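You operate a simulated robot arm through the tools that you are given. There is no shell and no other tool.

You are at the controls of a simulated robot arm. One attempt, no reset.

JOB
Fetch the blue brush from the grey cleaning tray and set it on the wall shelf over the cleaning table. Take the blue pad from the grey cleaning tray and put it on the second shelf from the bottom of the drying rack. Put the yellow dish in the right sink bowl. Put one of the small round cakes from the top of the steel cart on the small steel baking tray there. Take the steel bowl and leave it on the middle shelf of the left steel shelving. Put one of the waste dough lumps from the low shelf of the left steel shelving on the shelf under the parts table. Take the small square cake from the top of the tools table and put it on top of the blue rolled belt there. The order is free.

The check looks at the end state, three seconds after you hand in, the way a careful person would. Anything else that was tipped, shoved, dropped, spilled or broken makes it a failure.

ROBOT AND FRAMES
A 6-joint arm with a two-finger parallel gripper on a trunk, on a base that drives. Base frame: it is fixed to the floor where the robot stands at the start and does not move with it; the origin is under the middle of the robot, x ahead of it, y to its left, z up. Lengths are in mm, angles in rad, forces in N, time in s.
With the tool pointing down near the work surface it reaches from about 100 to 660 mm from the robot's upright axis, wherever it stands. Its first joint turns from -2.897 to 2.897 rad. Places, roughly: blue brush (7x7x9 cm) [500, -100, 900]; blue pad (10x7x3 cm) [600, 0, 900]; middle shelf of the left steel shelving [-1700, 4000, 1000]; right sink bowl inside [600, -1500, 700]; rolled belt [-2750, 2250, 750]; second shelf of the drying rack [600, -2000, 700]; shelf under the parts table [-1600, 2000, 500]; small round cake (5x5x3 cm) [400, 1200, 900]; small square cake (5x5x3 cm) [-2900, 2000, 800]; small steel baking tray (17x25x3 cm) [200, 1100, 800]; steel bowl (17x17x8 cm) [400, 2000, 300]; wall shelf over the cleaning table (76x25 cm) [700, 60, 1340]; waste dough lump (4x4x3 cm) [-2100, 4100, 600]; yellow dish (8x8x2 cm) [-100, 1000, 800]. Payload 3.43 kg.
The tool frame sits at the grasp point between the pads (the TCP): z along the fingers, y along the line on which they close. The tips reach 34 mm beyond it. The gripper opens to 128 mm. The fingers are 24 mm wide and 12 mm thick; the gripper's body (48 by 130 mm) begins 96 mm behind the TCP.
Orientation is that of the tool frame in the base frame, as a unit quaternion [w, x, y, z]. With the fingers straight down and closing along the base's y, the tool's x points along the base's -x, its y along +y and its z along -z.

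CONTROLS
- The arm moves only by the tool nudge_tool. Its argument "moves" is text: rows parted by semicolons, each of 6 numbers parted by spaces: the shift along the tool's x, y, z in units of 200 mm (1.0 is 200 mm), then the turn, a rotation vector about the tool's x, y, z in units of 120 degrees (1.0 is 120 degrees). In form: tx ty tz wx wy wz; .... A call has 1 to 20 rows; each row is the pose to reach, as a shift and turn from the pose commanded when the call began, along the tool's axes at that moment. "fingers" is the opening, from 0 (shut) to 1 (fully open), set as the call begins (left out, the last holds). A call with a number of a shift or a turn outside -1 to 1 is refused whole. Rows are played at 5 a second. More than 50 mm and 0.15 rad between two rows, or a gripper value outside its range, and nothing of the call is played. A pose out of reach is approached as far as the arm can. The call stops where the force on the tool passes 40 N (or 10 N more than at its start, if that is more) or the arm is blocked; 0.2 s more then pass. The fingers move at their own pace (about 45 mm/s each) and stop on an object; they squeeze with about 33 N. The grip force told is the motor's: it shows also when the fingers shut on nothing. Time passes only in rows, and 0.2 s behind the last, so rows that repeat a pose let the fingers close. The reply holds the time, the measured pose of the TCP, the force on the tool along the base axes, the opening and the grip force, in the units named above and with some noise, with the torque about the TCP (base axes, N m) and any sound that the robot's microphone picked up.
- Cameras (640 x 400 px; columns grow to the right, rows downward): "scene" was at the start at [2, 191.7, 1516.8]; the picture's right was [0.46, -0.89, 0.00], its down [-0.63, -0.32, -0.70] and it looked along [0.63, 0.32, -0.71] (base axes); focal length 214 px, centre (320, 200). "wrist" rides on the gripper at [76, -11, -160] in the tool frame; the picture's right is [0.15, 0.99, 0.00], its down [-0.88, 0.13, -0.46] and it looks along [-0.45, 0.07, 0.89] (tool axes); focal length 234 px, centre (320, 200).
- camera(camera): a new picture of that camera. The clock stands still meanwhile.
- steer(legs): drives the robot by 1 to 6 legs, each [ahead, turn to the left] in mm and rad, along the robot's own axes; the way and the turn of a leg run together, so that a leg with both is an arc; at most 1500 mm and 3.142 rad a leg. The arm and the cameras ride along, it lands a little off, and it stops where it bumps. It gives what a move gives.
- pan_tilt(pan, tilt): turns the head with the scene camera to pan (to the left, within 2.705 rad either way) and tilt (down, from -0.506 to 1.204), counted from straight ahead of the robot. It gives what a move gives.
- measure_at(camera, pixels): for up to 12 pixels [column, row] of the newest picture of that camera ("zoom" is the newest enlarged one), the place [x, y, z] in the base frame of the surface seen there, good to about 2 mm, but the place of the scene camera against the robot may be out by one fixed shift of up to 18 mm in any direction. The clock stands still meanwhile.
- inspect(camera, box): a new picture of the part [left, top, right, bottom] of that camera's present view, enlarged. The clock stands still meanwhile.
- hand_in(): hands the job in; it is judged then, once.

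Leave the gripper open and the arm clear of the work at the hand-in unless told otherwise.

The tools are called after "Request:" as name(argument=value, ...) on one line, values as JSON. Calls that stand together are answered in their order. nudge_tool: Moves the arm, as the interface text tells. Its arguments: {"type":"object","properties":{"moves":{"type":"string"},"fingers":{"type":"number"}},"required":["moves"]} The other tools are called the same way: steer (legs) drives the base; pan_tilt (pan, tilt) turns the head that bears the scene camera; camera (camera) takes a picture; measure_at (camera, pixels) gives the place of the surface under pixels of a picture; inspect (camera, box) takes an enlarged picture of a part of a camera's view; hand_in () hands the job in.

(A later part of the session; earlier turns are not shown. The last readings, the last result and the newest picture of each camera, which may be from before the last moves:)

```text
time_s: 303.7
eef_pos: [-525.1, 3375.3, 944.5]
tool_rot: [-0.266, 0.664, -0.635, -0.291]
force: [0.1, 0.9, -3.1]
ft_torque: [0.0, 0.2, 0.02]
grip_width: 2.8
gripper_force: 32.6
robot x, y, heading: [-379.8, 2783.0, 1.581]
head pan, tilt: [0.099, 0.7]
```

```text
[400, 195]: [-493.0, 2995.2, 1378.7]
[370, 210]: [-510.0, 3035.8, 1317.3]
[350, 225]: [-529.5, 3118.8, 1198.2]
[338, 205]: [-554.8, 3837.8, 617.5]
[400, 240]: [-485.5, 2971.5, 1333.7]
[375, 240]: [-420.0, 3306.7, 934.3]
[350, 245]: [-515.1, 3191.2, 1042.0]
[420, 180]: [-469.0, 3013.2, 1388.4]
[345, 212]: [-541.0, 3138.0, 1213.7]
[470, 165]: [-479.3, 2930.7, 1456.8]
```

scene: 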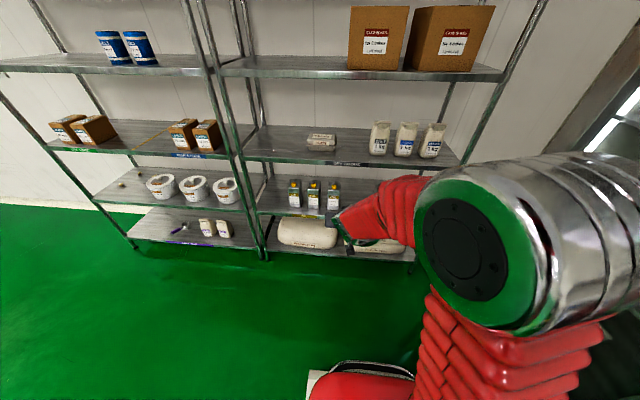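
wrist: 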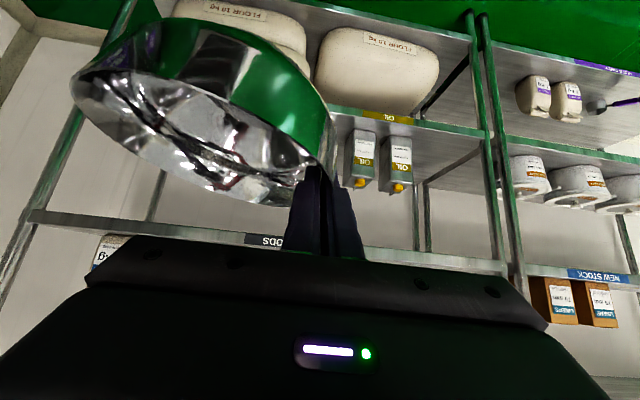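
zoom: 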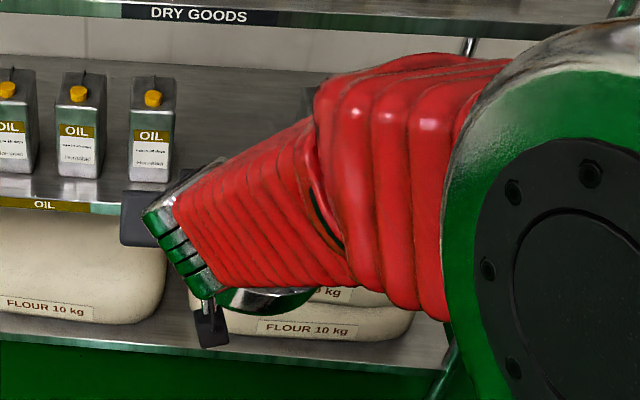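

The wrist joint lies straight behind the tool by about 340 mm, so clearance is fine. I raise the bowl 150 mm, then turn left and drive along the shelving.

Request:
nudge_tool(moves="-0.13 0 -0.124 0 0 0; -0.27 0 -0.257 0 0 0; -0.41 0 -0.39 0 0 0; -0.544 0 -0.517 0 0 0; -0.544 0 -0.517 0 0 0")

Request:
steer(legs=[[0, 0.78], [0, 0.78]])

```text
time_s: 304.9
eef_pos: [-523.4, 3375.3, 1098.8]
tool_rot: [-0.266, 0.664, -0.635, -0.291]
force: [0.4, 0.1, -3.1]
ft_torque: [0.0, 0.19, -0.02]
grip_width: 2.7
gripper_force: 32.6
robot x, y, heading: [-384.6, 2785.2, 1.583]
head pan, tilt: [0.099, 0.7]
```

```text
time_s: 309.5
eef_pos: [-955.2, 2986.4, 1099.7]
tool_rot: [-0.095, 0.886, -0.242, -0.383]
force: [0.0, -0.2, -3.5]
ft_torque: [-0.19, 0.09, -0.03]
grip_width: 2.3
gripper_force: 33.5
robot x, y, heading: [-363.1, 2812.9, 2.586]
head pan, tilt: [0.099, 0.7]
stopped in leg 2: the robot was blocked; the commanded pose is now the measured one
```

A stop again in open floor; I continue with a smaller turn.

Request:
steer(legs=[[0, 0.54]])

Request:
pan_tilt(pan=0.2, tilt=0.6)

Request:
camera(camera="scene")

```text
time_s: 312.0
eef_pos: [-963.8, 2658.2, 1101.2]
tool_rot: [0.009, 0.919, 0.002, -0.395]
force: [0.0, -0.4, -3.2]
ft_torque: [-0.22, -0.01, -0.01]
grip_width: 2.4
gripper_force: 32.8
robot x, y, heading: [-369.3, 2830.3, 3.115]
head pan, tilt: [0.099, 0.7]
```

```text
time_s: 312.7
eef_pos: [-963.7, 2659.3, 1099.9]
tool_rot: [0.009, 0.919, 0.001, -0.394]
force: [0.0, -0.2, -3.3]
ft_torque: [-0.2, -0.02, 0.02]
grip_width: 2.5
gripper_force: 33.2
robot x, y, heading: [-361.6, 2829.9, 3.117]
head pan, tilt: [0.201, 0.6]
```

```text
taken
```

scene: 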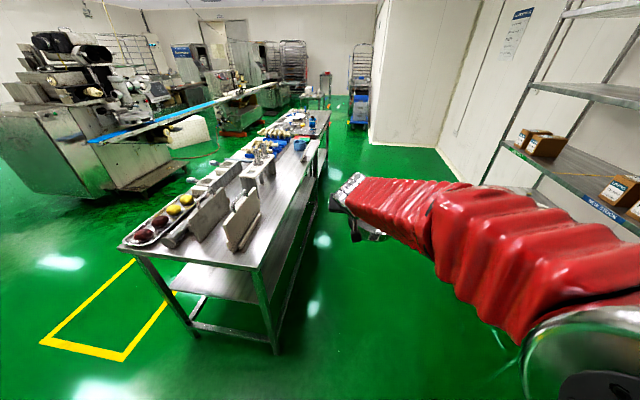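

The aisle is clear. I drive 1320 mm along it.

Request:
steer(legs=[[1320, 0]])

```text
time_s: 321.4
eef_pos: [-2300.7, 2705.9, 1100.0]
tool_rot: [0.008, 0.919, -0.002, -0.394]
force: [-0.4, -0.8, -3.3]
ft_torque: [-0.22, -0.01, 0.02]
grip_width: 2.5
gripper_force: 32.6
robot x, y, heading: [-1699.7, 2869.0, 3.107]
head pan, tilt: [0.201, 0.6]
```

Now I turn right to face the shelving in two steps.

Request:
steer(legs=[[0, -0.77]])

Request:
steer(legs=[[0, -0.77]])

Request:
pan_tilt(pan=0.15, tilt=0.4)

Request:
camera(camera="scene")

Request:
camera(camera="wrist")

```text
time_s: 324.7
eef_pos: [-2247.9, 3170.2, 1099.9]
tool_rot: [-0.14, 0.851, -0.347, -0.369]
force: [0.3, 0.3, -3.3]
ft_torque: [-0.12, 0.16, 0.01]
grip_width: 2.4
gripper_force: 32.7
robot x, y, heading: [-1720.3, 2855.0, 2.341]
head pan, tilt: [0.201, 0.6]
```

```text
time_s: 327.9
eef_pos: [-1878.6, 3448.1, 1100.3]
tool_rot: [-0.267, 0.66, -0.64, -0.29]
force: [-0.2, 0.5, -2.8]
ft_torque: [-0.01, 0.18, -0.01]
grip_width: 2.5
gripper_force: 32.9
robot x, y, heading: [-1746.1, 2850.1, 1.581]
head pan, tilt: [0.201, 0.6]
```

```text
time_s: 328.7
eef_pos: [-1880.5, 3447.1, 1102.3]
tool_rot: [-0.267, 0.661, -0.639, -0.29]
force: [0.5, -0.5, -3.3]
ft_torque: [-0.03, 0.21, 0.01]
grip_width: 2.6
gripper_force: 33.3
robot x, y, heading: [-1745.2, 2849.7, 1.582]
head pan, tilt: [0.15, 0.4]
```

```text
taken
```

scene: 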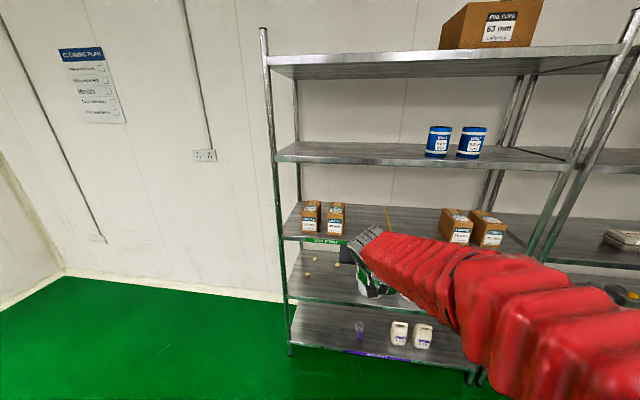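

```text
taken
```

wrist: 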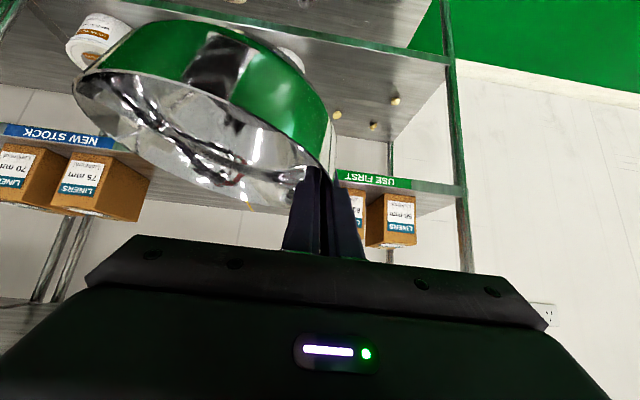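

I measure the box inner faces and shelf by both cameras.

Request:
measure_at(camera="wrist", pixels=[[148, 185], [140, 215], [350, 230], [90, 200], [395, 220], [60, 132], [400, 182], [160, 165], [337, 113], [373, 126], [396, 101], [440, 190]])

Request:
measure_at(camera="scene", pixels=[[345, 220], [340, 235], [331, 205], [441, 220], [443, 236], [390, 222], [385, 208], [391, 230], [330, 240], [380, 160]])

```text
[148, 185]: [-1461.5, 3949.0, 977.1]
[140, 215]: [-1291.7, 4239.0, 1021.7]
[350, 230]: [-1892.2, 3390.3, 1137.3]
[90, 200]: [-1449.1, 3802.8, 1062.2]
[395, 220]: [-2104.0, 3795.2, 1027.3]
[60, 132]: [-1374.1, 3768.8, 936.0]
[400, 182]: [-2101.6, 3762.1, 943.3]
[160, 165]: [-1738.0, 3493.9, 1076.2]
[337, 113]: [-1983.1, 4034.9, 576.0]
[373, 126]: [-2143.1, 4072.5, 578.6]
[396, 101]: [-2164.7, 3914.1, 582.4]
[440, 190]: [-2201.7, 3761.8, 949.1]
```

```text
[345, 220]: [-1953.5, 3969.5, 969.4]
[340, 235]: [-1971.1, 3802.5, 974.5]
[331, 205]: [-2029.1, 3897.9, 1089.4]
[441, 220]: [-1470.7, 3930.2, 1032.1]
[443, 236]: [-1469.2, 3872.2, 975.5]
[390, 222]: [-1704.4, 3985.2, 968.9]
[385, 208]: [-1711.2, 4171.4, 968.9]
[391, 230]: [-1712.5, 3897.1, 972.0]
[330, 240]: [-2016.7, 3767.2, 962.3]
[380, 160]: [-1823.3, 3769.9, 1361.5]
```

Free space on the middle shelf is x -1968 … -1465, with the divider at about -1708; shelf top z≈960, front y≈3765. The bowl will go at about (-1800,3885). I drive forward 300 mm.

Request:
steer(legs=[[300, 0]])

Request:
camera(camera="wrist")

```text
time_s: 331.2
eef_pos: [-1880.0, 3747.6, 1102.4]
tool_rot: [-0.268, 0.659, -0.641, -0.289]
force: [0.7, -0.8, -2.9]
ft_torque: [-0.01, 0.19, 0.08]
grip_width: 2.6
gripper_force: 32.8
robot x, y, heading: [-1746.2, 3155.4, 1.576]
head pan, tilt: [0.15, 0.4]
```

```text
taken
```

wrist: 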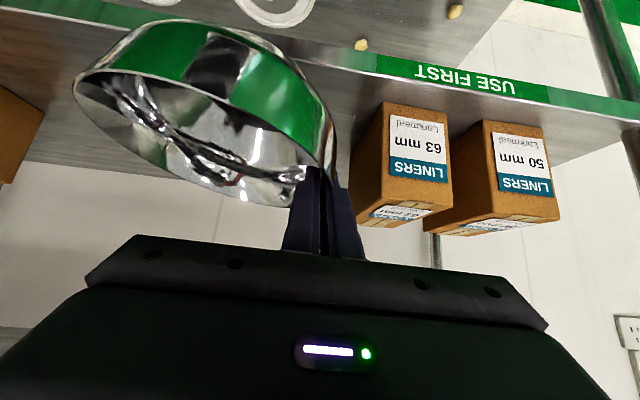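

Request:
measure_at(camera="wrist", pixels=[[352, 170], [385, 110], [360, 215], [345, 150], [200, 15], [380, 62], [310, 130], [60, 160], [430, 205]])

```text
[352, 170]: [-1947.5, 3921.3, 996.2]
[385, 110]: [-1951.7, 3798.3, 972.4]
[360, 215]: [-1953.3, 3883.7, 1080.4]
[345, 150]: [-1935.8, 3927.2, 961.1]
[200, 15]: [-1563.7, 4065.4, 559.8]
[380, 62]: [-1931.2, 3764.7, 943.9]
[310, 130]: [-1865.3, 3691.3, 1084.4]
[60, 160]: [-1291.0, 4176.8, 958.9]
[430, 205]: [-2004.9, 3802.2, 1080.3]
```

The left box's right face is x=-1950, top z=1080. I extend 137 mm forward over the shelf at this height.

Request:
nudge_tool(moves="-0.15 -0.01 0.158 0 0 0; -0.31 -0.025 0.326 0 0 0; -0.472 -0.04 0.497 0 0 0; -0.472 -0.04 0.497 0 0 0")

Request:
camera(camera="wrist")

Request:
inspect(camera="scene", box=[260, 100, 520, 300])

```text
time_s: 332.2
eef_pos: [-1876.9, 3887.5, 1102.9]
tool_rot: [-0.269, 0.659, -0.641, -0.288]
force: [-1.1, 0.7, -3.4]
ft_torque: [-0.03, 0.18, -0.02]
grip_width: 2.0
gripper_force: 33.1
robot x, y, heading: [-1747.2, 3154.6, 1.576]
head pan, tilt: [0.15, 0.4]
```

```text
taken
```

wrist: 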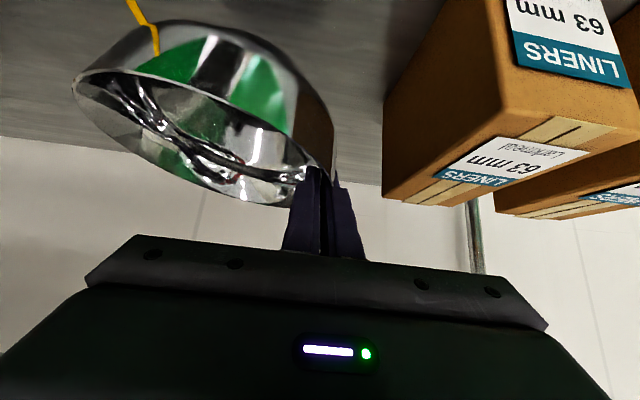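

```text
2.00 times, centred on (390, 200) of scene
```

zoom: 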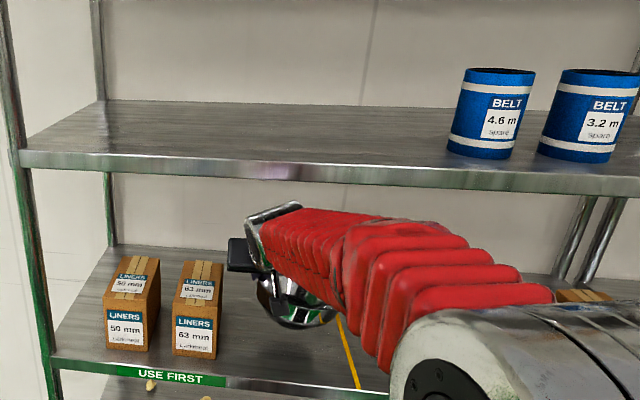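

I measure the bowl's rim again to see its present tilt before setting it down.

Request:
measure_at(camera="wrist", pixels=[[75, 85], [73, 95], [140, 72], [200, 84], [260, 112], [326, 155], [240, 200], [270, 204], [110, 135], [330, 165]])

```text
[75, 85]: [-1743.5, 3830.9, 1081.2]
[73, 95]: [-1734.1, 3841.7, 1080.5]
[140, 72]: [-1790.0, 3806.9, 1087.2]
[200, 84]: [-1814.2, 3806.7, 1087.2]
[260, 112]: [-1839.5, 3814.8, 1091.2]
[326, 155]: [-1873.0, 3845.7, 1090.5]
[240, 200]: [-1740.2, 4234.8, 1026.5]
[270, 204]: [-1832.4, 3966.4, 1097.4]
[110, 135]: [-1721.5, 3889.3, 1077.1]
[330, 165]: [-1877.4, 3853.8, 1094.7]
```

The bowl leans 0.12 rad to the right and 0.04 back. I roll the tool to level it while lowering a little.

Request:
nudge_tool(moves="0.03 0 0.028 0.013 0.006 -0.014; 0.06 0 0.056 0.026 0.013 -0.028; 0.0725 0 0.069 0.0395 0.019 -0.0415; 0.0725 0 0.069 0.0395 0.019 -0.0415")

Request:
camera(camera="wrist")

Request:
measure_at(camera="wrist", pixels=[[75, 88], [140, 72], [200, 84], [260, 112], [326, 155], [270, 204], [110, 135], [330, 165]])

```text
time_s: 333.2
eef_pos: [-1876.8, 3887.1, 1082.9]
tool_rot: [-0.295, 0.68, -0.628, -0.236]
force: [1.1, 0.3, -3.2]
ft_torque: [-0.03, 0.24, 0.04]
grip_width: 2.4
gripper_force: 32.7
robot x, y, heading: [-1747.2, 3152.3, 1.577]
head pan, tilt: [0.15, 0.4]
```

```text
taken
```

wrist: 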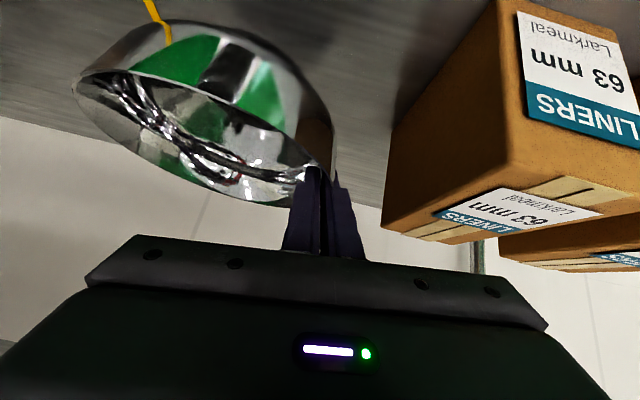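

```text
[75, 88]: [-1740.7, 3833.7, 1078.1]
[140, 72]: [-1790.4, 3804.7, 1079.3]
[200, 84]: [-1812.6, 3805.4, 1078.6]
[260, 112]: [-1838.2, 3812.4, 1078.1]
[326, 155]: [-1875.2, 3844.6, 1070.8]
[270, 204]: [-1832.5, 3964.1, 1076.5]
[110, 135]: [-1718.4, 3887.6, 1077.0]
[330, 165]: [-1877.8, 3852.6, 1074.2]
```

The rim is level now at z≈1077, so the bottom is near 1002. I lower 36 mm straight down, then creep.

Request:
nudge_tool(moves="0.042 0.0072 0.043 0 0 0; 0.084 0.0144 0.086 0 0 0; 0.1255 0.0216 0.129 0 0 0; 0.1255 0.0216 0.129 0 0 0")

Request:
nudge_tool(moves="0.007 0.0012 0.0072 0 0 0; 0.0105 0.0018 0.0108 0 0 0; 0.0105 0.0018 0.0108 0 0 0")

```text
time_s: 334.2
eef_pos: [-1878.2, 3884.9, 1045.1]
tool_rot: [-0.295, 0.68, -0.628, -0.236]
force: [0.8, 0.1, -3.8]
ft_torque: [-0.02, 0.24, 0.0]
grip_width: 2.3
gripper_force: 32.7
robot x, y, heading: [-1748.9, 3153.6, 1.578]
head pan, tilt: [0.15, 0.4]
```

```text
time_s: 335.0
eef_pos: [-1878.4, 3885.0, 1041.8]
tool_rot: [-0.294, 0.68, -0.628, -0.236]
force: [0.3, 0.2, -3.6]
ft_torque: [0.02, 0.24, -0.01]
grip_width: 2.6
gripper_force: 33.3
robot x, y, heading: [-1744.4, 3152.7, 1.578]
head pan, tilt: [0.15, 0.4]
```

Request:
nudge_tool(moves="0.0052 0.0009 0.0054 0 0 0; 0.0052 0.0009 0.0054 0 0 0")

Request:
nudge_tool(moves="0.0052 0.0009 0.0054 0 0 0; 0.0052 0.0009 0.0054 0 0 0")

Request:
nudge_tool(moves="0.0052 0.0009 0.0054 0 0 0; 0.0052 0.0009 0.0054 0 0 0")

```text
time_s: 335.6
eef_pos: [-1877.6, 3885.0, 1040.0]
tool_rot: [-0.295, 0.68, -0.628, -0.237]
force: [0.2, -0.1, -2.4]
ft_torque: [-0.04, 0.17, -0.04]
grip_width: 2.4
gripper_force: 33.5
robot x, y, heading: [-1747.3, 3154.4, 1.579]
head pan, tilt: [0.15, 0.4]
```

```text
time_s: 336.2
eef_pos: [-1878.8, 3885.9, 1039.7]
tool_rot: [-0.295, 0.68, -0.629, -0.236]
force: [-0.7, -0.2, -1.0]
ft_torque: [0.0, 0.04, -0.04]
grip_width: 2.6
gripper_force: 32.9
robot x, y, heading: [-1749.1, 3153.7, 1.579]
head pan, tilt: [0.15, 0.4]
```

```text
time_s: 336.8
eef_pos: [-1878.1, 3884.5, 1040.1]
tool_rot: [-0.295, 0.68, -0.628, -0.237]
force: [-2.1, -0.8, 4.9]
ft_torque: [0.28, -0.37, 0.07]
grip_width: 2.5
gripper_force: 32.4
robot x, y, heading: [-1748.6, 3154.6, 1.577]
head pan, tilt: [0.15, 0.4]
```

The bowl rests on the shelf. I open to 45 mm and withdraw along the fingers.

Request:
nudge_tool(moves="0 0 0 0 0 0; 0 0 0 0 0 0; 0 0 0 0 0 0; 0 0 0 0 0 0", fingers=0.36)

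Request:
camera(camera="wrist")

```text
time_s: 337.8
eef_pos: [-1878.6, 3885.1, 1037.9]
tool_rot: [-0.294, 0.681, -0.628, -0.237]
force: [0.4, -0.3, -0.2]
ft_torque: [-0.02, -0.02, -0.04]
grip_width: 45.8
gripper_force: 0.1
robot x, y, heading: [-1745.0, 3147.8, 1.573]
head pan, tilt: [0.15, 0.4]
```

```text
taken
```

wrist: 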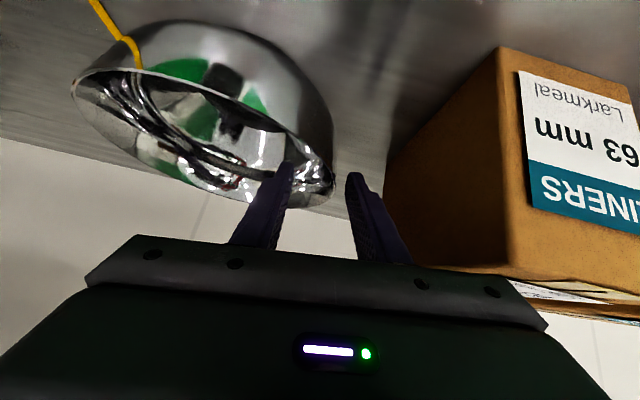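

Request:
nudge_tool(moves="0 0 -0.12 0 0 0; 0 -0.01 -0.3 0 0 0; 0 -0.03 -0.5 0 0 0; 0 -0.05 -0.7 0 0 0; 0 -0.07 -0.9 0 0 0; 0 -0.07 -0.9 0 0 0")

Request:
camera(camera="wrist")

Request:
inspect(camera="scene", box=[260, 150, 520, 330])

```text
time_s: 339.2
eef_pos: [-1870.5, 3761.2, 1168.1]
tool_rot: [-0.294, 0.681, -0.628, -0.236]
force: [-0.8, 0.7, 0.2]
ft_torque: [-0.01, 0.02, -0.01]
grip_width: 46.0
gripper_force: 0.1
robot x, y, heading: [-1750.1, 3151.0, 1.581]
head pan, tilt: [0.15, 0.4]
```

```text
taken
```

wrist: 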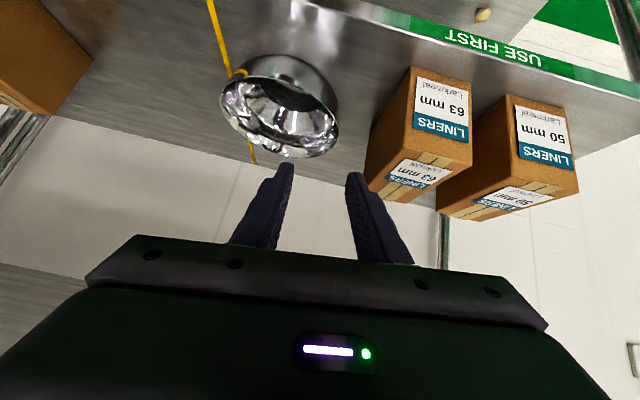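

```text
2.22 times, centred on (390, 240) of scene
```

zoom: 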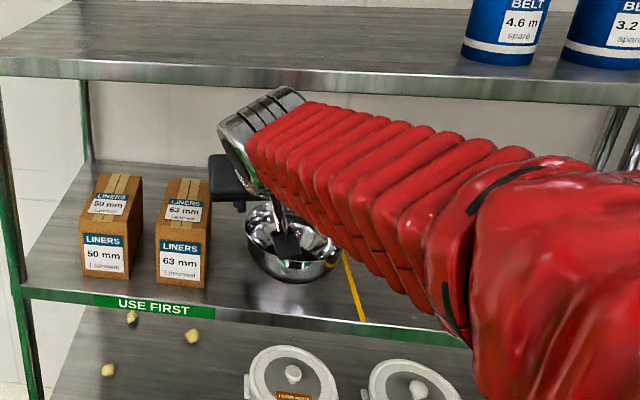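

The bowl stands well on the middle shelf. Next a dough lump: they lie at (-2165,3914), (-1983,4035), (-2143,4072) on the low shelf, z≈565. I withdraw 190 mm and undo the roll.

Request:
nudge_tool(moves="0.15 0.004 -0.147 0 0 0; 0.31 0.008 -0.303 -0.013 -0.006 0.014; 0.47 0.012 -0.46 -0.026 -0.012 0.028; 0.62 0.016 -0.607 -0.0395 -0.019 0.0415; 0.7 0.02 -0.68 -0.0395 -0.019 0.0415; 0.7 0.02 -0.68 -0.0395 -0.019 0.0415")

Request:
pan_tilt(pan=0.35, tilt=0.7)

Request:
camera(camera="scene")

```text
time_s: 340.6
eef_pos: [-1870.9, 3564.2, 1168.1]
tool_rot: [-0.268, 0.659, -0.64, -0.29]
force: [-0.1, -0.3, 0.9]
ft_torque: [-0.01, 0.0, 0.02]
grip_width: 46.1
gripper_force: 0.0
robot x, y, heading: [-1749.0, 3156.8, 1.576]
head pan, tilt: [0.15, 0.4]
```

```text
time_s: 341.4
eef_pos: [-1869.2, 3564.3, 1168.5]
tool_rot: [-0.268, 0.659, -0.641, -0.289]
force: [-0.7, 1.0, 0.4]
ft_torque: [-0.02, -0.02, 0.0]
grip_width: 46.4
gripper_force: 0.2
robot x, y, heading: [-1748.3, 3151.6, 1.573]
head pan, tilt: [0.351, 0.7]
```

```text
taken
```

scene: 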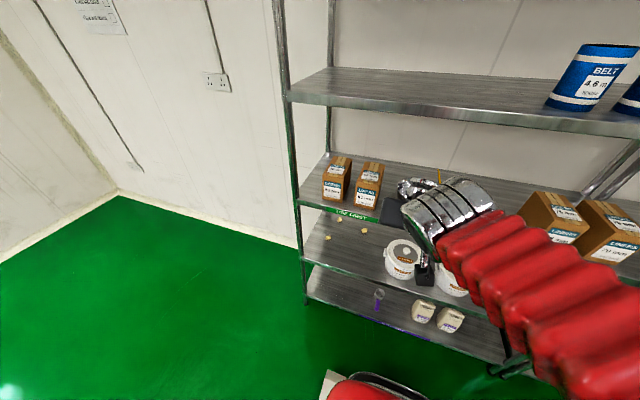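

I lower the arm in front of the shelves while turning the tool about 0.45 rad to the left, to point past the corner post.

Request:
nudge_tool(moves="0.13 0.06 0.125 -0.016 0 -0.015; 0.27 0.13 0.26 -0.031 0 -0.03; 0.41 0.2 0.39 -0.047 0 -0.045; 0.55 0.26 0.52 -0.062 0 -0.06; 0.689 0.325 0.6545 -0.078 0 -0.074; 0.689 0.325 0.6545 -0.078 0 -0.074", fingers=0.55)

Request:
nudge_tool(moves="0.13 0.06 0.125 -0.016 0 -0.015; 0.27 0.13 0.26 -0.031 0 -0.03; 0.41 0.2 0.39 -0.047 0 -0.045; 0.55 0.26 0.52 -0.062 0 -0.06; 0.689 0.325 0.6545 -0.078 0 -0.074; 0.689 0.325 0.6545 -0.078 0 -0.074")

Request:
camera(camera="wrist")

Request:
camera(camera="scene")

```text
time_s: 342.8
eef_pos: [-1946.1, 3574.9, 986.2]
tool_rot: [-0.235, 0.726, -0.563, -0.317]
force: [0.4, 0.3, 0.0]
ft_torque: [-0.01, 0.02, 0.0]
grip_width: 70.4
gripper_force: 0.0
out of reach, approached as far as the arm can: row 5, 6
robot x, y, heading: [-1748.8, 3154.4, 1.577]
head pan, tilt: [0.351, 0.7]
```

```text
time_s: 344.2
eef_pos: [-2022.0, 3569.2, 792.5]
tool_rot: [-0.199, 0.785, -0.476, -0.344]
force: [0.3, 0.7, 0.2]
ft_torque: [0.0, -0.01, 0.01]
grip_width: 70.3
gripper_force: 0.1
out of reach, approached as far as the arm can: row 1, 2, 3, 4, 5, 6
robot x, y, heading: [-1750.1, 3154.0, 1.578]
head pan, tilt: [0.351, 0.7]
```

```text
taken
```

wrist: 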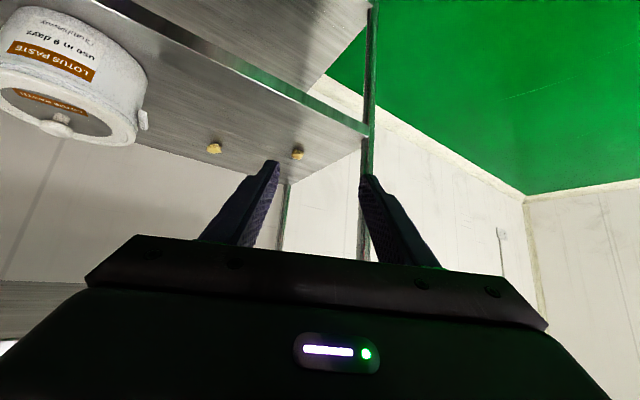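

```text
taken
```

scene: 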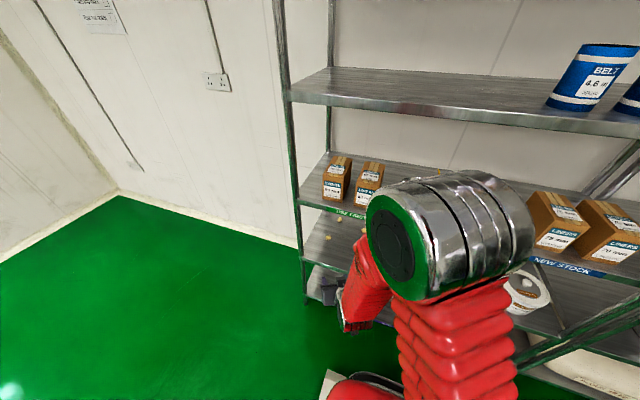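

Now at (-2022,3569,793), yaw ≈2.06. I check the elbow against the shelving, and measure the lumps.

Request:
measure_at(camera="scene", pixels=[[450, 180], [500, 190], [520, 230], [400, 195], [440, 215], [375, 270]])

Request:
measure_at(camera="wrist", pixels=[[214, 147], [297, 153], [214, 141], [298, 148], [250, 150], [365, 130], [330, 120], [143, 115], [370, 60]])

Request:
inspect(camera="wrist", box=[150, 80, 400, 220])

```text
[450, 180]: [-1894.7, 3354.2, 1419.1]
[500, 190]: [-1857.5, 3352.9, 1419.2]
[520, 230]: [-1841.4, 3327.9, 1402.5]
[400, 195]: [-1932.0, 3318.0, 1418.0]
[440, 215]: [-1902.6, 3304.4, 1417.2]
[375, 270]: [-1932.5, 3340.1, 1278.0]
```

```text
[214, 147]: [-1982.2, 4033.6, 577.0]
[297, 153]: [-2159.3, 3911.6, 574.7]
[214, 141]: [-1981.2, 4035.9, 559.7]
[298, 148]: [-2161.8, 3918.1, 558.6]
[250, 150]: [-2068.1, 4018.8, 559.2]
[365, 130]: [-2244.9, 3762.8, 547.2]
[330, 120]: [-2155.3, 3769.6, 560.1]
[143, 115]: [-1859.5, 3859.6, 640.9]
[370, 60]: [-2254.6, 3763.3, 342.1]
```

```text
2.56 times, centred on (275, 150) of wrist
```

zoom: 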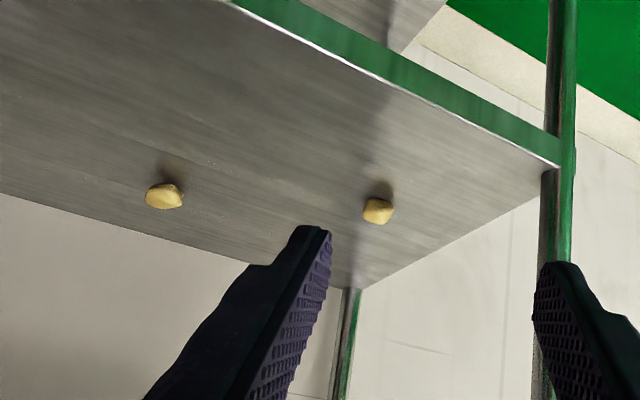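

The lump is at (-2160,3916), shelf z≈559.5, post at (-2250,3763). I approach in two parts toward the pre-grasp point (-2113,3828,667).

Request:
nudge_tool(moves="-0.06 -0.025 0.178 0 0 0; -0.12 -0.05 0.355 0 0 0; -0.18 -0.075 0.533 0 0 0; -0.234 -0.1 0.71 0 0 0; -0.234 -0.1 0.71 0 0 0")

Request:
camera(camera="wrist")

```text
time_s: 345.4
eef_pos: [-2068.2, 3700.3, 728.5]
tool_rot: [-0.199, 0.784, -0.476, -0.344]
force: [0.2, 0.4, -0.6]
ft_torque: [0.01, -0.02, -0.01]
grip_width: 70.4
gripper_force: 0.1
robot x, y, heading: [-1747.9, 3156.0, 1.576]
head pan, tilt: [0.351, 0.7]
```

```text
taken
```

wrist: 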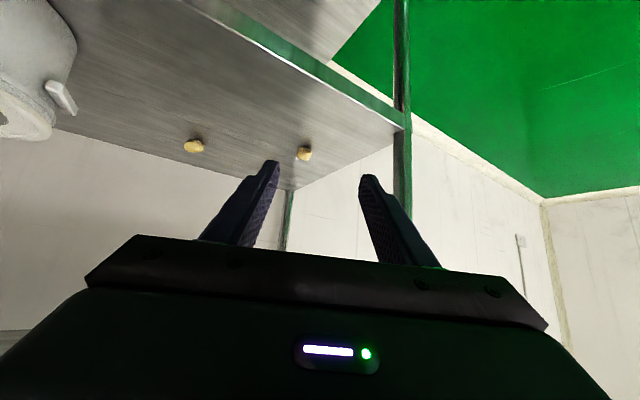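

Request:
nudge_tool(moves="-0.06 -0.025 0.178 0 0 0; -0.12 -0.05 0.355 0 0 0; -0.18 -0.075 0.533 0 0 0; -0.234 -0.1 0.7 0 0 0; -0.234 -0.1 0.7 0 0 0")

Request:
camera(camera="wrist")

Request:
camera(camera="scene")

```text
time_s: 346.6
eef_pos: [-2114.1, 3825.2, 668.2]
tool_rot: [-0.199, 0.784, -0.477, -0.343]
force: [1.1, -0.2, 0.3]
ft_torque: [0.01, 0.02, 0.03]
grip_width: 70.3
gripper_force: 0.0
robot x, y, heading: [-1749.7, 3149.6, 1.58]
head pan, tilt: [0.351, 0.7]
```

```text
taken
```

wrist: 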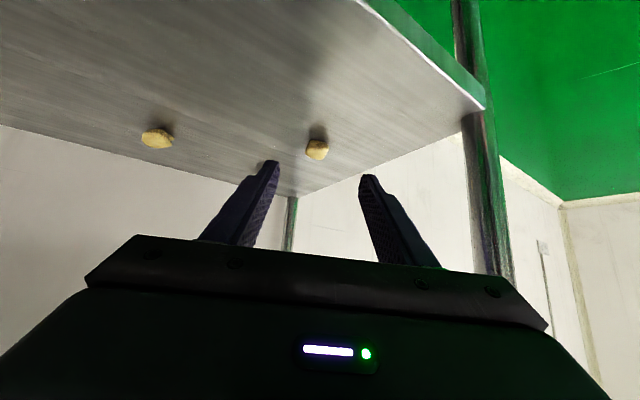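

```text
taken
```

scene: 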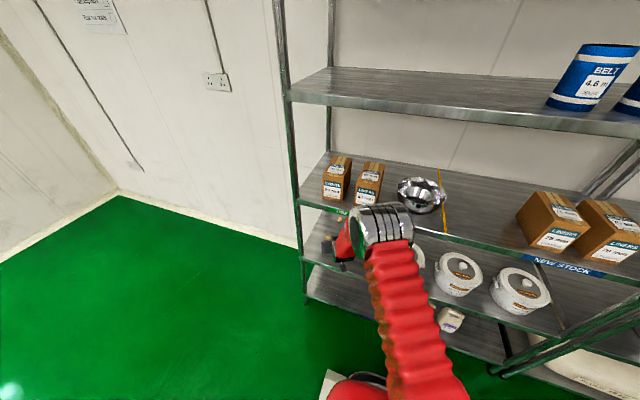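

The elbow now appears near the middle shelf's front; I measure it and the lump again.

Request:
measure_at(camera="scene", pixels=[[365, 210], [395, 208], [410, 235], [355, 225], [380, 205], [345, 240]])

Request:
measure_at(camera="wrist", pixels=[[317, 148], [308, 150], [327, 150], [317, 142], [317, 157], [316, 132]])

```text
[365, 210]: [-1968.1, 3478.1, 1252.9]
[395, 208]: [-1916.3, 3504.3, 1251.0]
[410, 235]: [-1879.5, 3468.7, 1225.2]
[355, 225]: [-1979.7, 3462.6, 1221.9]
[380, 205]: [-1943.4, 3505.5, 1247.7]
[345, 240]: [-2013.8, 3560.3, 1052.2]
```

```text
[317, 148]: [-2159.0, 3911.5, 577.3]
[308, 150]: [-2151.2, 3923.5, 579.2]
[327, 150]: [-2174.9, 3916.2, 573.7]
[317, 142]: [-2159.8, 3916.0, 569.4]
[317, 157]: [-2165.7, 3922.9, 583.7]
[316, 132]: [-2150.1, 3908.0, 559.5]
```

Elbow is clear. I slide in to the lump at (-2164,3922).

Request:
nudge_tool(moves="-0.007 0 0.16 0 0 0; -0.014 -0.003 0.32 0 0 0; -0.02 -0.007 0.46 0 0 0; -0.027 -0.007 0.56 0 0 0; -0.027 -0.007 0.56 0 0 0")

Request:
camera(camera="wrist")

```text
time_s: 347.8
eef_pos: [-2154.2, 3903.2, 594.5]
tool_rot: [-0.199, 0.784, -0.476, -0.344]
force: [0.2, -0.4, -0.5]
ft_torque: [-0.02, -0.01, -0.03]
grip_width: 70.6
gripper_force: 0.2
robot x, y, heading: [-1747.5, 3148.7, 1.573]
head pan, tilt: [0.351, 0.7]
```

```text
taken
```

wrist: 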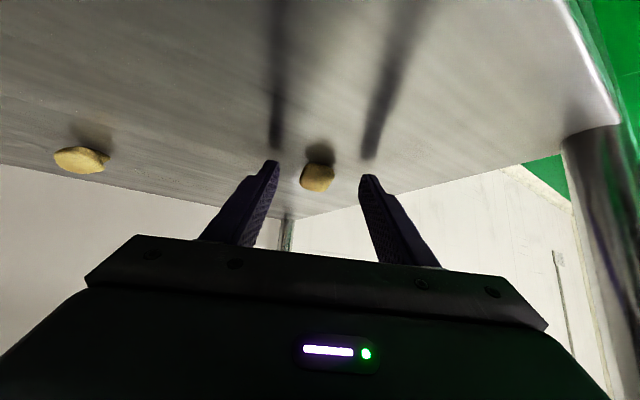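

I check the lump's place relative to the fingertips.

Request:
measure_at(camera="wrist", pixels=[[317, 172], [302, 180], [333, 180], [318, 188], [318, 165]])

```text
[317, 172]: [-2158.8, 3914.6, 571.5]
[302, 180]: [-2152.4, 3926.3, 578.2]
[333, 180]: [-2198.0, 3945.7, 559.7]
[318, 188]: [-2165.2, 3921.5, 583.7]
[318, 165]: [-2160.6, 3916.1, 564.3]
```

I advance 12 mm more along the shelf and close.

Request:
nudge_tool(moves="-0.02 0 0.022 0 0 0; -0.041 0 0.044 0 0 0; -0.041 0 0.044 0 0 0")

Request:
nudge_tool(moves="0 0 0 0 0 0; 0 0 0 0 0 0; 0 0 0 0 0 0; 0 0 0 0 0 0; 0 0 0 0 0 0; 0 0 0 0 0 0", fingers=0)

Request:
camera(camera="wrist")

```text
time_s: 348.6
eef_pos: [-2160.5, 3913.3, 595.1]
tool_rot: [-0.199, 0.784, -0.477, -0.343]
force: [0.7, 0.4, 0.0]
ft_torque: [0.03, 0.05, -0.01]
grip_width: 70.6
gripper_force: 0.0
robot x, y, heading: [-1746.1, 3153.2, 1.579]
head pan, tilt: [0.351, 0.7]
```

```text
time_s: 350.0
eef_pos: [-2160.9, 3912.3, 594.2]
tool_rot: [-0.198, 0.785, -0.476, -0.344]
force: [0.3, -0.3, 2.1]
ft_torque: [0.02, -0.02, -0.02]
grip_width: 25.9
gripper_force: 33.0
robot x, y, heading: [-1750.1, 3154.3, 1.579]
head pan, tilt: [0.351, 0.7]
```

```text
taken
```

wrist: 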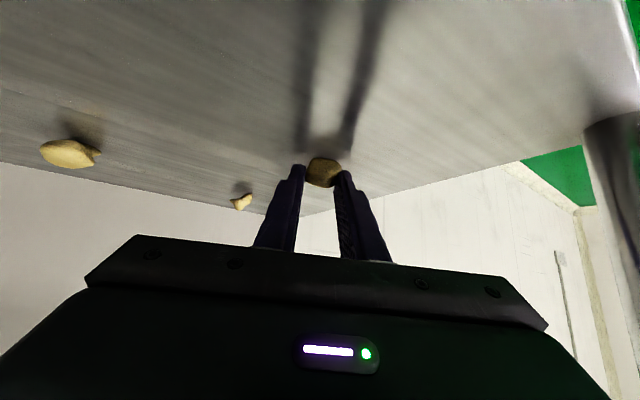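

Gripped (25.9 mm). I lift 50 mm and look.

Request:
nudge_tool(moves="-0.06 0 -0.057 0 0 0; -0.12 0 -0.114 0 0 0; -0.182 0 -0.171 0 0 0; -0.182 0 -0.171 0 0 0")

Request:
camera(camera="wrist")

```text
time_s: 351.0
eef_pos: [-2158.8, 3913.5, 645.3]
tool_rot: [-0.199, 0.784, -0.477, -0.344]
force: [0.0, -0.4, -0.2]
ft_torque: [-0.01, -0.01, 0.02]
grip_width: 27.0
gripper_force: 33.6
robot x, y, heading: [-1749.0, 3151.8, 1.578]
head pan, tilt: [0.351, 0.7]
```

```text
taken
```

wrist: 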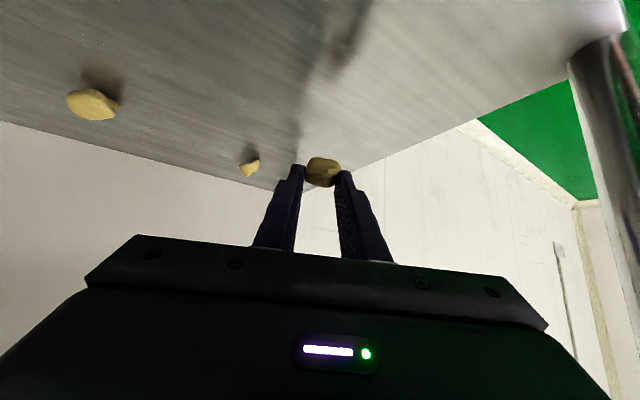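

The lump is held and the others lie undisturbed. I withdraw from the shelf in two moves.

Request:
nudge_tool(moves="0.1 0 -0.16 0 0 0; 0.2 0 -0.33 0 0 0; 0.3 0 -0.5 0 0 0; 0.34 0 -0.58 0 0 0; 0.34 0 -0.58 0 0 0")

Request:
nudge_tool(moves="0.1 0 -0.16 0 0 0; 0.2 0 -0.33 0 0 0; 0.3 0 -0.5 0 0 0; 0.34 0 -0.58 0 0 0; 0.34 0 -0.58 0 0 0")

Request:
camera(camera="wrist")

```text
time_s: 352.2
eef_pos: [-2097.0, 3797.9, 674.8]
tool_rot: [-0.2, 0.784, -0.477, -0.343]
force: [-0.3, -0.1, 0.1]
ft_torque: [0.01, 0.02, 0.01]
grip_width: 26.6
gripper_force: 32.7
robot x, y, heading: [-1746.8, 3149.2, 1.578]
head pan, tilt: [0.351, 0.7]
```

```text
time_s: 353.4
eef_pos: [-2034.7, 3679.5, 707.0]
tool_rot: [-0.199, 0.784, -0.476, -0.344]
force: [1.4, 0.7, 0.4]
ft_torque: [-0.02, -0.02, 0.01]
grip_width: 26.7
gripper_force: 32.8
robot x, y, heading: [-1750.1, 3154.2, 1.577]
head pan, tilt: [0.351, 0.7]
```

```text
taken
```

wrist: 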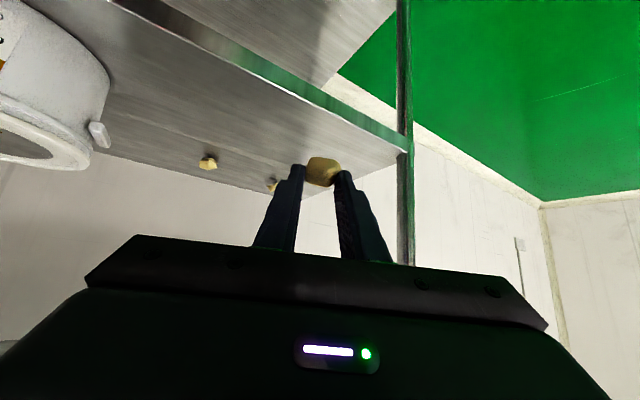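

I turn round to the left in pieces, away from the shelving.

Request:
steer(legs=[[0, 0.78]])

Request:
steer(legs=[[0, 0.78]])

Request:
steer(legs=[[0, 0.78]])

Request:
steer(legs=[[0, 0.78]])

Request:
pan_tilt(pan=0.0, tilt=0.7)

Request:
camera(camera="scene")

```text
time_s: 356.7
eef_pos: [-2325.0, 3322.9, 708.2]
tool_rot: [-0.053, 0.907, -0.141, -0.394]
force: [1.1, -0.4, -0.5]
ft_torque: [0.0, 0.01, -0.01]
grip_width: 25.8
gripper_force: 33.3
robot x, y, heading: [-1724.4, 3173.2, 2.359]
head pan, tilt: [0.351, 0.7]
```

```text
time_s: 360.0
eef_pos: [-2256.9, 2860.9, 708.3]
tool_rot: [0.1, 0.893, 0.213, -0.384]
force: [-0.3, 0.0, -0.1]
ft_torque: [0.03, 0.0, 0.04]
grip_width: 25.2
gripper_force: 32.9
robot x, y, heading: [-1729.4, 3209.0, 3.131]
head pan, tilt: [0.351, 0.7]
```

```text
time_s: 363.3
eef_pos: [-1866.9, 2590.4, 708.5]
tool_rot: [0.237, 0.748, 0.531, -0.319]
force: [1.1, 0.4, -0.4]
ft_torque: [0.0, -0.01, -0.01]
grip_width: 24.9
gripper_force: 33.4
robot x, y, heading: [-1746.9, 3231.7, -2.386]
head pan, tilt: [0.351, 0.7]
```

```text
time_s: 366.6
eef_pos: [-1387.7, 2684.3, 707.4]
tool_rot: [0.34, 0.494, 0.773, -0.207]
force: [0.1, 0.0, -0.5]
ft_torque: [-0.01, 0.03, 0.0]
grip_width: 24.6
gripper_force: 33.0
robot x, y, heading: [-1777.6, 3228.6, -1.625]
head pan, tilt: [0.351, 0.7]
```

```text
time_s: 367.4
eef_pos: [-1387.7, 2683.2, 708.5]
tool_rot: [0.339, 0.495, 0.773, -0.207]
force: [-0.4, -0.4, -0.6]
ft_torque: [0.0, -0.01, -0.01]
grip_width: 24.6
gripper_force: 33.0
robot x, y, heading: [-1779.2, 3231.0, -1.627]
head pan, tilt: [0.0, 0.7]
```

```text
taken
```

scene: 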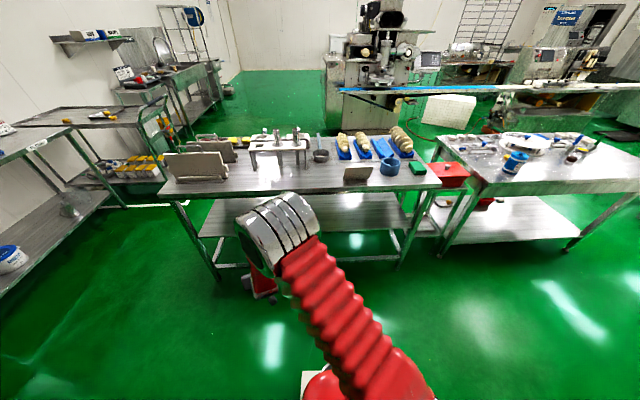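

I face the parts table's back. I zoom on its lower shelf and measure.

Request:
inspect(camera="scene", box=[150, 120, 450, 300])

Request:
measure_at(camera="scene", pixels=[[350, 215], [345, 235], [380, 232], [220, 215], [350, 185], [430, 185], [200, 235], [240, 225], [400, 200], [320, 228], [345, 200]])

```text
2.13 times, centred on (300, 210) of scene
```

zoom: 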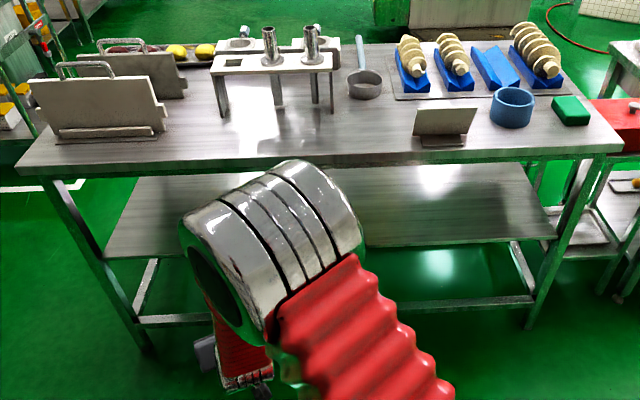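

```text
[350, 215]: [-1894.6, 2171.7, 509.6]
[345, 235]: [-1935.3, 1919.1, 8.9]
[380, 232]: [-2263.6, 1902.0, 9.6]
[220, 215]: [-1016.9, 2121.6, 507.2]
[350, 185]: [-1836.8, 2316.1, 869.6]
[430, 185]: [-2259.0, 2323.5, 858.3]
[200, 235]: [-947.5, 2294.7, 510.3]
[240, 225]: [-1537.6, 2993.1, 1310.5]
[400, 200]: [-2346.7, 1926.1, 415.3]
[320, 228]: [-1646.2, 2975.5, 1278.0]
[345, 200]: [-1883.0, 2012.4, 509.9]
```

The lower shelf (z≈500, back edge y≈2279) is free here. I lower the tool 110 mm, then drive forward 300 mm.

Request:
nudge_tool(moves="0.13 0 0.122 0 0 0; 0.27 0 0.253 0 0 0; 0.4 0 0.376 0 0 0; 0.4 0 0.376 0 0 0")

Request:
steer(legs=[[300, 0]])

Request:
camera(camera="wrist")

Request:
camera(camera="scene")

```text
time_s: 368.4
eef_pos: [-1386.3, 2683.4, 598.5]
tool_rot: [0.34, 0.495, 0.773, -0.207]
force: [1.6, 0.3, -0.3]
ft_torque: [0.01, 0.0, 0.01]
grip_width: 24.5
gripper_force: 33.2
robot x, y, heading: [-1779.5, 3225.7, -1.623]
head pan, tilt: [0.0, 0.7]
```

```text
time_s: 370.9
eef_pos: [-1403.0, 2380.5, 597.9]
tool_rot: [0.34, 0.494, 0.773, -0.207]
force: [0.5, -0.4, 0.2]
ft_torque: [-0.04, -0.02, -0.01]
grip_width: 24.4
gripper_force: 33.3
robot x, y, heading: [-1793.4, 2925.5, -1.625]
head pan, tilt: [0.0, 0.7]
```

```text
taken
```

wrist: 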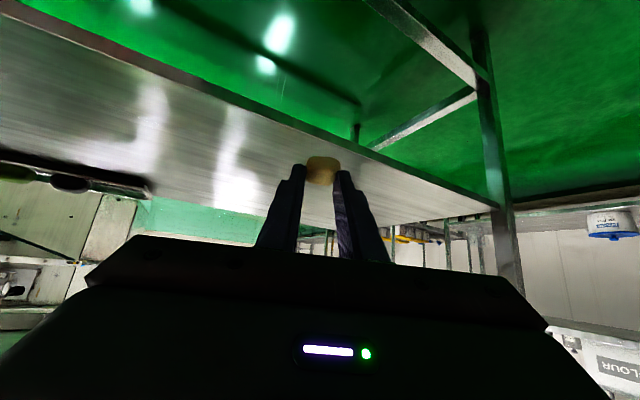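

```text
taken
```

scene: 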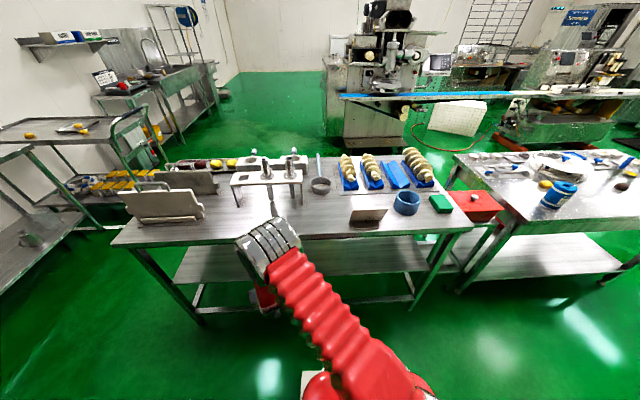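

I measure the shelf, its edge and post, and the elbow's clearance to the table.

Request:
measure_at(camera="wrist", pixels=[[270, 150], [300, 140], [400, 165], [200, 170], [340, 140], [490, 180], [140, 185], [250, 180], [322, 172]])

Request:
measure_at(camera="scene", pixels=[[265, 220], [285, 225], [245, 240], [270, 195], [205, 212], [280, 180]])

```text
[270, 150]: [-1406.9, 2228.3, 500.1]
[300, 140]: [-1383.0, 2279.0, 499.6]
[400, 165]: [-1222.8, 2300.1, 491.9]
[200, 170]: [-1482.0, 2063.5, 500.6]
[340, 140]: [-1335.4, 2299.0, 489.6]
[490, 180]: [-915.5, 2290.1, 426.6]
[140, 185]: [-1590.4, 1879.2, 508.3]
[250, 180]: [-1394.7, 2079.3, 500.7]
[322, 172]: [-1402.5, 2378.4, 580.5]
```

```text
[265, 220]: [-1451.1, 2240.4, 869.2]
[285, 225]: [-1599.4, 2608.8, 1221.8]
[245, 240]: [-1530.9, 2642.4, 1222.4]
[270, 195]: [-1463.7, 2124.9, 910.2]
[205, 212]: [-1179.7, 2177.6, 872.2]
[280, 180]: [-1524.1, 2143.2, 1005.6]
```

Shelf z=500, its back edge at y=2300. I move in 170 mm and down to just above the shelf.

Request:
nudge_tool(moves="-0.1 0 0.2 0 0 0; -0.2 0 0.4 0 0 0; -0.3 0 0.6 0 0 0; -0.388 0 0.8 0 0 0; -0.388 0 0.8 0 0 0")

Request:
camera(camera="wrist")

```text
time_s: 372.1
eef_pos: [-1330.5, 2226.0, 544.9]
tool_rot: [0.339, 0.495, 0.773, -0.207]
force: [-0.3, -0.4, -0.8]
ft_torque: [-0.02, 0.03, 0.0]
grip_width: 24.7
gripper_force: 33.0
robot x, y, heading: [-1793.7, 2927.5, -1.631]
head pan, tilt: [0.0, 0.7]
```

```text
taken
```

wrist: 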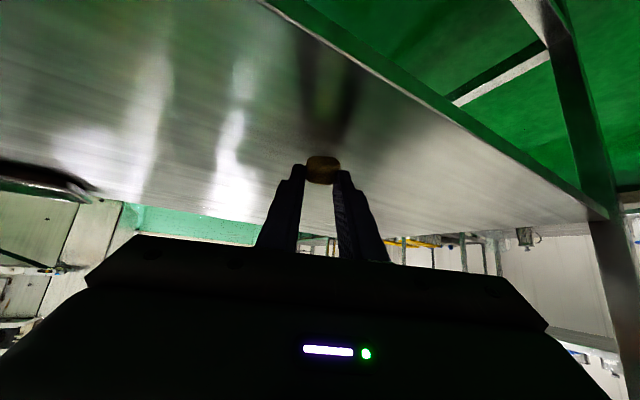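

Over the shelf. I lower in small steps until contact.

Request:
nudge_tool(moves="0.011 0 0.01 0 0 0; 0.022 0 0.02 0 0 0; 0.029 0 0.027 0 0 0; 0.029 0 0.027 0 0 0")

Request:
nudge_tool(moves="0.0055 0 0.005 0 0 0; 0.0055 0 0.005 0 0 0")

Request:
nudge_tool(moves="0.0055 0 0.005 0 0 0; 0.0055 0 0.005 0 0 0")

```text
time_s: 373.1
eef_pos: [-1329.9, 2225.8, 538.3]
tool_rot: [0.339, 0.495, 0.772, -0.208]
force: [0.3, 0.4, 6.8]
ft_torque: [-0.09, 0.04, -0.01]
grip_width: 24.6
gripper_force: 33.3
robot x, y, heading: [-1793.1, 2928.1, -1.631]
head pan, tilt: [0.0, 0.7]
```

```text
time_s: 373.7
eef_pos: [-1329.9, 2225.0, 536.7]
tool_rot: [0.341, 0.494, 0.772, -0.208]
force: [-0.7, -0.1, 14.8]
ft_torque: [-0.15, 0.02, -0.03]
grip_width: 24.1
gripper_force: 32.9
robot x, y, heading: [-1796.2, 2925.2, -1.624]
head pan, tilt: [0.0, 0.7]
```

```text
time_s: 374.3
eef_pos: [-1328.9, 2224.9, 538.3]
tool_rot: [0.341, 0.494, 0.772, -0.209]
force: [3.2, -0.2, 25.3]
ft_torque: [-0.32, -0.25, 0.08]
grip_width: 23.1
gripper_force: 33.4
robot x, y, heading: [-1795.7, 2926.6, -1.63]
head pan, tilt: [0.0, 0.7]
```

Contact. I ease up 1.5 mm, open, and withdraw back along the fingers.

Request:
nudge_tool(moves="-0.006 0 -0.006 0 0 0; -0.006 0 -0.006 0 0 0; -0.006 0 -0.006 0 0 0; -0.006 0 -0.006 0 0 0", fingers=0.5)

Request:
nudge_tool(moves="0.0 0 -0.12 0 0 0; 0.05 0 -0.28 0 0 0; 0.1 0 -0.45 0 0 0; 0.15 0 -0.62 0 0 0; 0.22 0 -0.8 0 0 0; 0.22 0 -0.8 0 0 0")

Request:
camera(camera="wrist")

```text
time_s: 375.3
eef_pos: [-1331.0, 2228.1, 535.3]
tool_rot: [0.339, 0.495, 0.773, -0.207]
force: [-0.1, 0.3, -0.2]
ft_torque: [-0.02, 0.04, 0.0]
grip_width: 64.0
gripper_force: 0.0
robot x, y, heading: [-1794.4, 2927.7, -1.621]
head pan, tilt: [0.0, 0.7]
```

```text
time_s: 376.7
eef_pos: [-1396.0, 2357.8, 615.9]
tool_rot: [0.34, 0.494, 0.773, -0.207]
force: [-0.9, -1.2, 0.6]
ft_torque: [0.0, 0.0, -0.02]
grip_width: 64.0
gripper_force: 0.1
robot x, y, heading: [-1795.3, 2925.4, -1.622]
head pan, tilt: [0.0, 0.7]
```

```text
taken
```

wrist: 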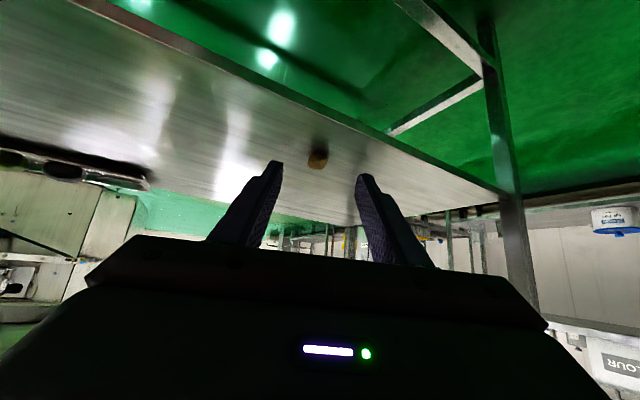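

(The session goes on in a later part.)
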